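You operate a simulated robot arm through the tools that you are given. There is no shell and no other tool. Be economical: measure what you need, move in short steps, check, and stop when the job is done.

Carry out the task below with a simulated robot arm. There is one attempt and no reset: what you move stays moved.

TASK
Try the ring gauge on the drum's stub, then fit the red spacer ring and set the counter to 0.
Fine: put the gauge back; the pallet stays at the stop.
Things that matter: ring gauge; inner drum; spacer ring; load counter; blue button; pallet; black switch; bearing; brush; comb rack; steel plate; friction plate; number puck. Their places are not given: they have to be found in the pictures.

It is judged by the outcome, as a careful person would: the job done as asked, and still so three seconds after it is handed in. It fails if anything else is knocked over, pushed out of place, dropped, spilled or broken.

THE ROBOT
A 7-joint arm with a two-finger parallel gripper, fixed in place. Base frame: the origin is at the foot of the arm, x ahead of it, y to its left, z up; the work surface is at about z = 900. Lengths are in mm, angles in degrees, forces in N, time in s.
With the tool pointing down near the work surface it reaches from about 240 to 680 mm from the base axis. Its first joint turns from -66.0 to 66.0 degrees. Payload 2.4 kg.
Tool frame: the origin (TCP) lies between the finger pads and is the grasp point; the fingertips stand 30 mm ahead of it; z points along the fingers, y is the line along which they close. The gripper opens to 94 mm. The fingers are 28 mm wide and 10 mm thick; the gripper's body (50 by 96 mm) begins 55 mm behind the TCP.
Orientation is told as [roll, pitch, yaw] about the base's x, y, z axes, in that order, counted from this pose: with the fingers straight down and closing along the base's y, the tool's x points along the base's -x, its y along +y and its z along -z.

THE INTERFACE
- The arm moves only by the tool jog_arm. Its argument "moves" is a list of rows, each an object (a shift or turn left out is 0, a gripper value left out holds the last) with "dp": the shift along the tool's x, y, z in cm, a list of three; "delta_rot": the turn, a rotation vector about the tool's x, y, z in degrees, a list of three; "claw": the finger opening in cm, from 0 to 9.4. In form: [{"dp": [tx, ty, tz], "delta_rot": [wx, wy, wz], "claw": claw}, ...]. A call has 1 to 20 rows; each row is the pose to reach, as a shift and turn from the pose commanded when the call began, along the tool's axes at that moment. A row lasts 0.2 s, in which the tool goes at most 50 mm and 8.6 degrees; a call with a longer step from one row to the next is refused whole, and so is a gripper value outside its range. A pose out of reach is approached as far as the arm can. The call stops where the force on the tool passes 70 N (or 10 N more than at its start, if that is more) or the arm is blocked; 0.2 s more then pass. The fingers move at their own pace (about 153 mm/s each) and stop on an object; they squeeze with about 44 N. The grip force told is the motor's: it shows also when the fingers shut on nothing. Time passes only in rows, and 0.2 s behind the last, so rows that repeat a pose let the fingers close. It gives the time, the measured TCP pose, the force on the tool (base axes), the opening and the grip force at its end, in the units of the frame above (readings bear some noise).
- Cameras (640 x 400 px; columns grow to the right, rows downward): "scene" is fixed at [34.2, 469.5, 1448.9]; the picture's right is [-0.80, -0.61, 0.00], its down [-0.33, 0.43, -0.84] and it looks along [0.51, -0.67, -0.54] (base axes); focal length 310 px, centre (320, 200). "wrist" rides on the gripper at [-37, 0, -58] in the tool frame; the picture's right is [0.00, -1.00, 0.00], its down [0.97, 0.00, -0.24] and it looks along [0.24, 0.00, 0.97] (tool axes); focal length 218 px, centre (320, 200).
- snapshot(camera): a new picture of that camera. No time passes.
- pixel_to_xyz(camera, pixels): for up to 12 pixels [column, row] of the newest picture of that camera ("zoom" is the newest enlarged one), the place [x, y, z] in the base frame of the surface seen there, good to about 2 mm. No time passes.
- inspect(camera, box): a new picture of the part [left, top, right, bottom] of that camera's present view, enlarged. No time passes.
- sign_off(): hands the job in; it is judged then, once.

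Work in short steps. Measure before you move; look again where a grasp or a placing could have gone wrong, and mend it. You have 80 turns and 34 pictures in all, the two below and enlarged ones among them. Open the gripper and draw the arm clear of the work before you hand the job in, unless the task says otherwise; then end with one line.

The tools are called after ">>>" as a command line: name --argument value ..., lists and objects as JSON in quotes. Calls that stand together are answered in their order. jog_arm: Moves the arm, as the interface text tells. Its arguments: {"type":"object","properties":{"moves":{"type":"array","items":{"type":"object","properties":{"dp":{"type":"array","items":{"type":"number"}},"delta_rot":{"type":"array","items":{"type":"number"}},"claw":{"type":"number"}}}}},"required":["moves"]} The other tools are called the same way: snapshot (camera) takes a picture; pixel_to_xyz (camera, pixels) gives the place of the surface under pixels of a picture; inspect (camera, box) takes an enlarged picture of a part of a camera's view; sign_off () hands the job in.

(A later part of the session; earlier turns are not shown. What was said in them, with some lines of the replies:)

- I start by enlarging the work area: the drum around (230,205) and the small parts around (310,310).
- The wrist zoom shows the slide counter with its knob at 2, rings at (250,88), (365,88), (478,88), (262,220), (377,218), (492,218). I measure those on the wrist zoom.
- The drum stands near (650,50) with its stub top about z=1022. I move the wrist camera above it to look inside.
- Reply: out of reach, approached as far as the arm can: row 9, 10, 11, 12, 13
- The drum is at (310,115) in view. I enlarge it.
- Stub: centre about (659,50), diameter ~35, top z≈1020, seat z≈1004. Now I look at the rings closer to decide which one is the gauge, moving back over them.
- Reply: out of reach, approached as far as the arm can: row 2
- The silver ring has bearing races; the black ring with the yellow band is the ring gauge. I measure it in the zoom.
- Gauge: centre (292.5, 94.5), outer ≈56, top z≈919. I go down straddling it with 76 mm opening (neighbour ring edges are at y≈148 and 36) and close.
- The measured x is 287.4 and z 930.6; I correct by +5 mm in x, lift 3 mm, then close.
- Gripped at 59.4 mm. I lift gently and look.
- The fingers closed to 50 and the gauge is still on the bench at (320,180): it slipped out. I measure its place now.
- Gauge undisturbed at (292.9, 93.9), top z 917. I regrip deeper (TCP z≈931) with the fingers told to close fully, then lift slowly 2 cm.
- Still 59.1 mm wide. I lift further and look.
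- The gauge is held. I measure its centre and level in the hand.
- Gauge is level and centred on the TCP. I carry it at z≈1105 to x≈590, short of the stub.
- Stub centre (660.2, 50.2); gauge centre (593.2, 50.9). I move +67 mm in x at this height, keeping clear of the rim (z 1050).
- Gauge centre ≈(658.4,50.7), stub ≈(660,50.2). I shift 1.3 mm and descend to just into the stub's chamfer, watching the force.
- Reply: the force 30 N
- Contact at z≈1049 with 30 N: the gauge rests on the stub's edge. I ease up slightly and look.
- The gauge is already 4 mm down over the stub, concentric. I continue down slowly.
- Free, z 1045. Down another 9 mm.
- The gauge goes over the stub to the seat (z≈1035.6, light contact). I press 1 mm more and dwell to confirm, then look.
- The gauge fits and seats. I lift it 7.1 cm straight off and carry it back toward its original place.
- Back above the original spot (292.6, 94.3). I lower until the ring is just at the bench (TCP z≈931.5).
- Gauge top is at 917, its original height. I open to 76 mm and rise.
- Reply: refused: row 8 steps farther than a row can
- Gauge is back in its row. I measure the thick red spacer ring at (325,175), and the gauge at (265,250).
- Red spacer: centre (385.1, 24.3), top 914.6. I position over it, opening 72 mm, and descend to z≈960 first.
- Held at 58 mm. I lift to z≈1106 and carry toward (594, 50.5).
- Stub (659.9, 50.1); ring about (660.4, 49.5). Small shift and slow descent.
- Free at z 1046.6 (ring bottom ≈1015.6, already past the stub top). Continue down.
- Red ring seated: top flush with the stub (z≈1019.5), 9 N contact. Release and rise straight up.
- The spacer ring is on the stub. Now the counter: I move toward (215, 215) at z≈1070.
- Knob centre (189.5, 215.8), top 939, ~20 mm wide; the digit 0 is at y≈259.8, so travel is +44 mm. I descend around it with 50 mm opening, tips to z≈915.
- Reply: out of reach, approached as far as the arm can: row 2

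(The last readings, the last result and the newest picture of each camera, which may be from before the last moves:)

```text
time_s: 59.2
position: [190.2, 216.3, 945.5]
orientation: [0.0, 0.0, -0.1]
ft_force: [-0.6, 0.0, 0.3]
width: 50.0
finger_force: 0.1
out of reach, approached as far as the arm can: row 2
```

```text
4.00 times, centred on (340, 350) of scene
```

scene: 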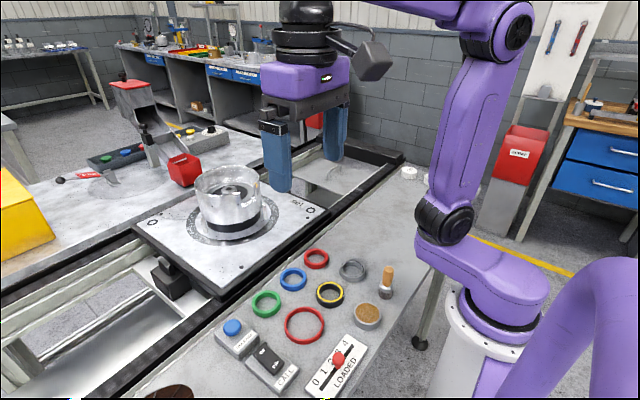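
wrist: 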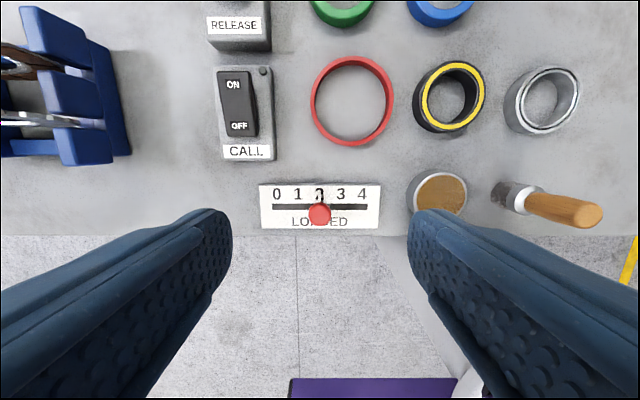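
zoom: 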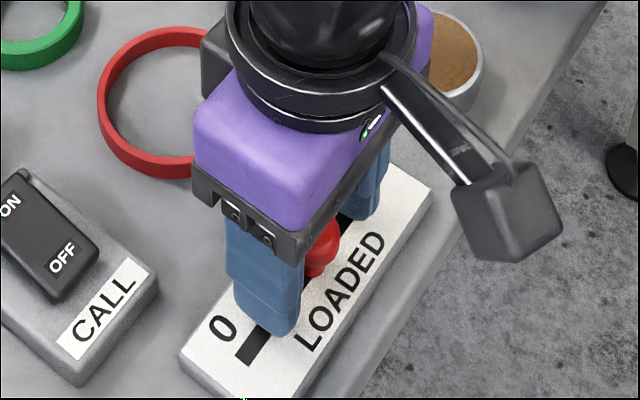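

Fingers straddle the knob. Close, then slide +44 mm in y in small steps.

>>> jog_arm --moves '[{"claw": 0}, {"claw": 0}, {"claw": 0}]'

>>> jog_arm --moves '[{"dp": [0, 0.3, 0]}, {"dp": [0, 0.8, 0]}, {"dp": [0, 1.4, 0]}, {"dp": [0, 2.0, 0]}, {"dp": [0, 2.6, 0]}, {"dp": [0, 3.2, 0]}, {"dp": [0, 3.8, 0]}, {"dp": [0, 4.2, 0]}, {"dp": [0, 4.38, 0]}, {"dp": [0, 4.38, 0]}]'

```text
time_s: 60.0
position: [190.1, 215.2, 946.0]
orientation: [-0.1, 0.1, 0.0]
ft_force: [1.4, 0.0, -7.0]
width: 20.7
finger_force: 45.0
```

```text
time_s: 62.2
position: [189.2, 258.8, 946.7]
orientation: [-0.1, -0.1, 0.0]
ft_force: [-5.3, -0.4, -30.5]
width: 20.9
finger_force: 45.0
```

At y≈259. I open to release the knob, rise, and look.

>>> jog_arm --moves '[{"claw": 4}, {"claw": 4}, {"claw": 4}, {"dp": [0, 0, -2]}, {"dp": [0, 0, -6]}, {"dp": [0, 0, -10]}, {"dp": [0, 0, -12.5]}, {"dp": [-3, 0, -12.5]}, {"dp": [-3, 0, -12.5]}]'

>>> inspect --camera "wrist" --box '[250, 150, 450, 270]'

```text
time_s: 64.2
position: [220.0, 258.6, 1071.8]
orientation: [0.0, 0.0, 0.0]
ft_force: [0.2, -0.4, -0.4]
width: 40.3
finger_force: 0.0
```

```text
3.20 times, centred on (350, 210) of wrist
```

zoom: 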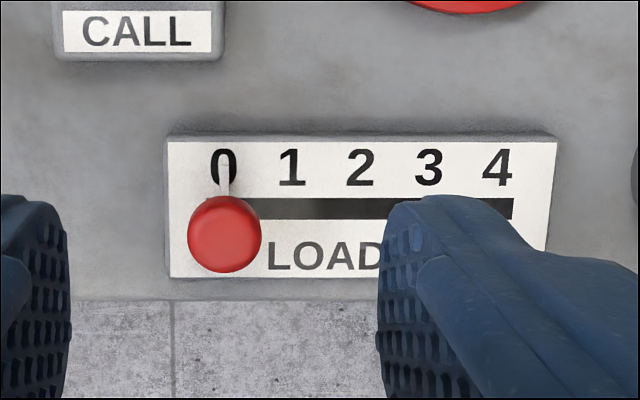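

The knob points at 0. I measure it and draw the arm up and clear, then take a last look at the scene.

>>> pixel_to_xyz --camera "zoom" --pixels '[[224, 235], [214, 165], [223, 185]]'

>>> jog_arm --moves '[{"dp": [-1, 0, -4]}, {"dp": [-2, 0, -8]}, {"dp": [-3, 0, -12]}, {"dp": [-4, -1, -16]}, {"dp": [-4, -3, -20]}, {"dp": [-4, -5, -21], "claw": 9.4}, {"dp": [-4, -5, -21]}]'

>>> snapshot --camera "scene"

>>> snapshot --camera "wrist"

```text
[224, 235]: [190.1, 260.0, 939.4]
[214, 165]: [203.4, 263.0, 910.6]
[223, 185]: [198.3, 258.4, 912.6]
```

```text
time_s: 65.8
position: [260.3, 209.6, 1282.0]
orientation: [0.0, 0.0, 0.0]
ft_force: [0.1, 0.0, -0.2]
width: 94.2
finger_force: 0.0
```

```text
3 pictures are left
```

scene: 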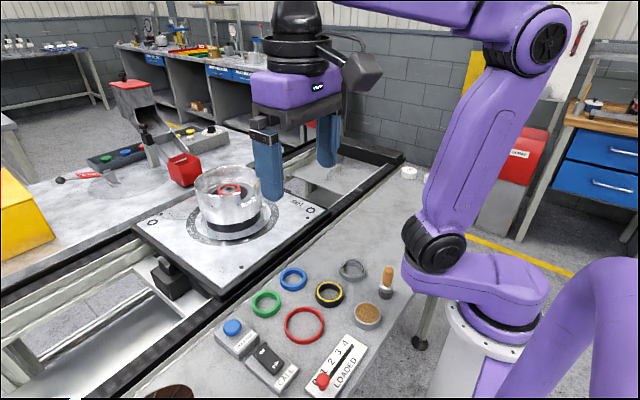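

```text
2 pictures are left
```

wrist: 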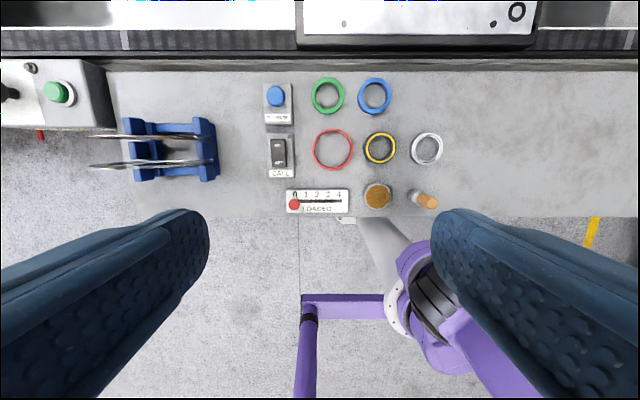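

The ring is on the stub, the gauge is back, the counter is at 0, and the pallet and everything else look unmoved. I hand the job in.

>>> sign_off

```text
The job is handed in.
```

The ring gauge fitted the drum's stub and is back in its place, the red spacer ring is seated on the stub, the counter reads 0, and the pallet is still at the stop.
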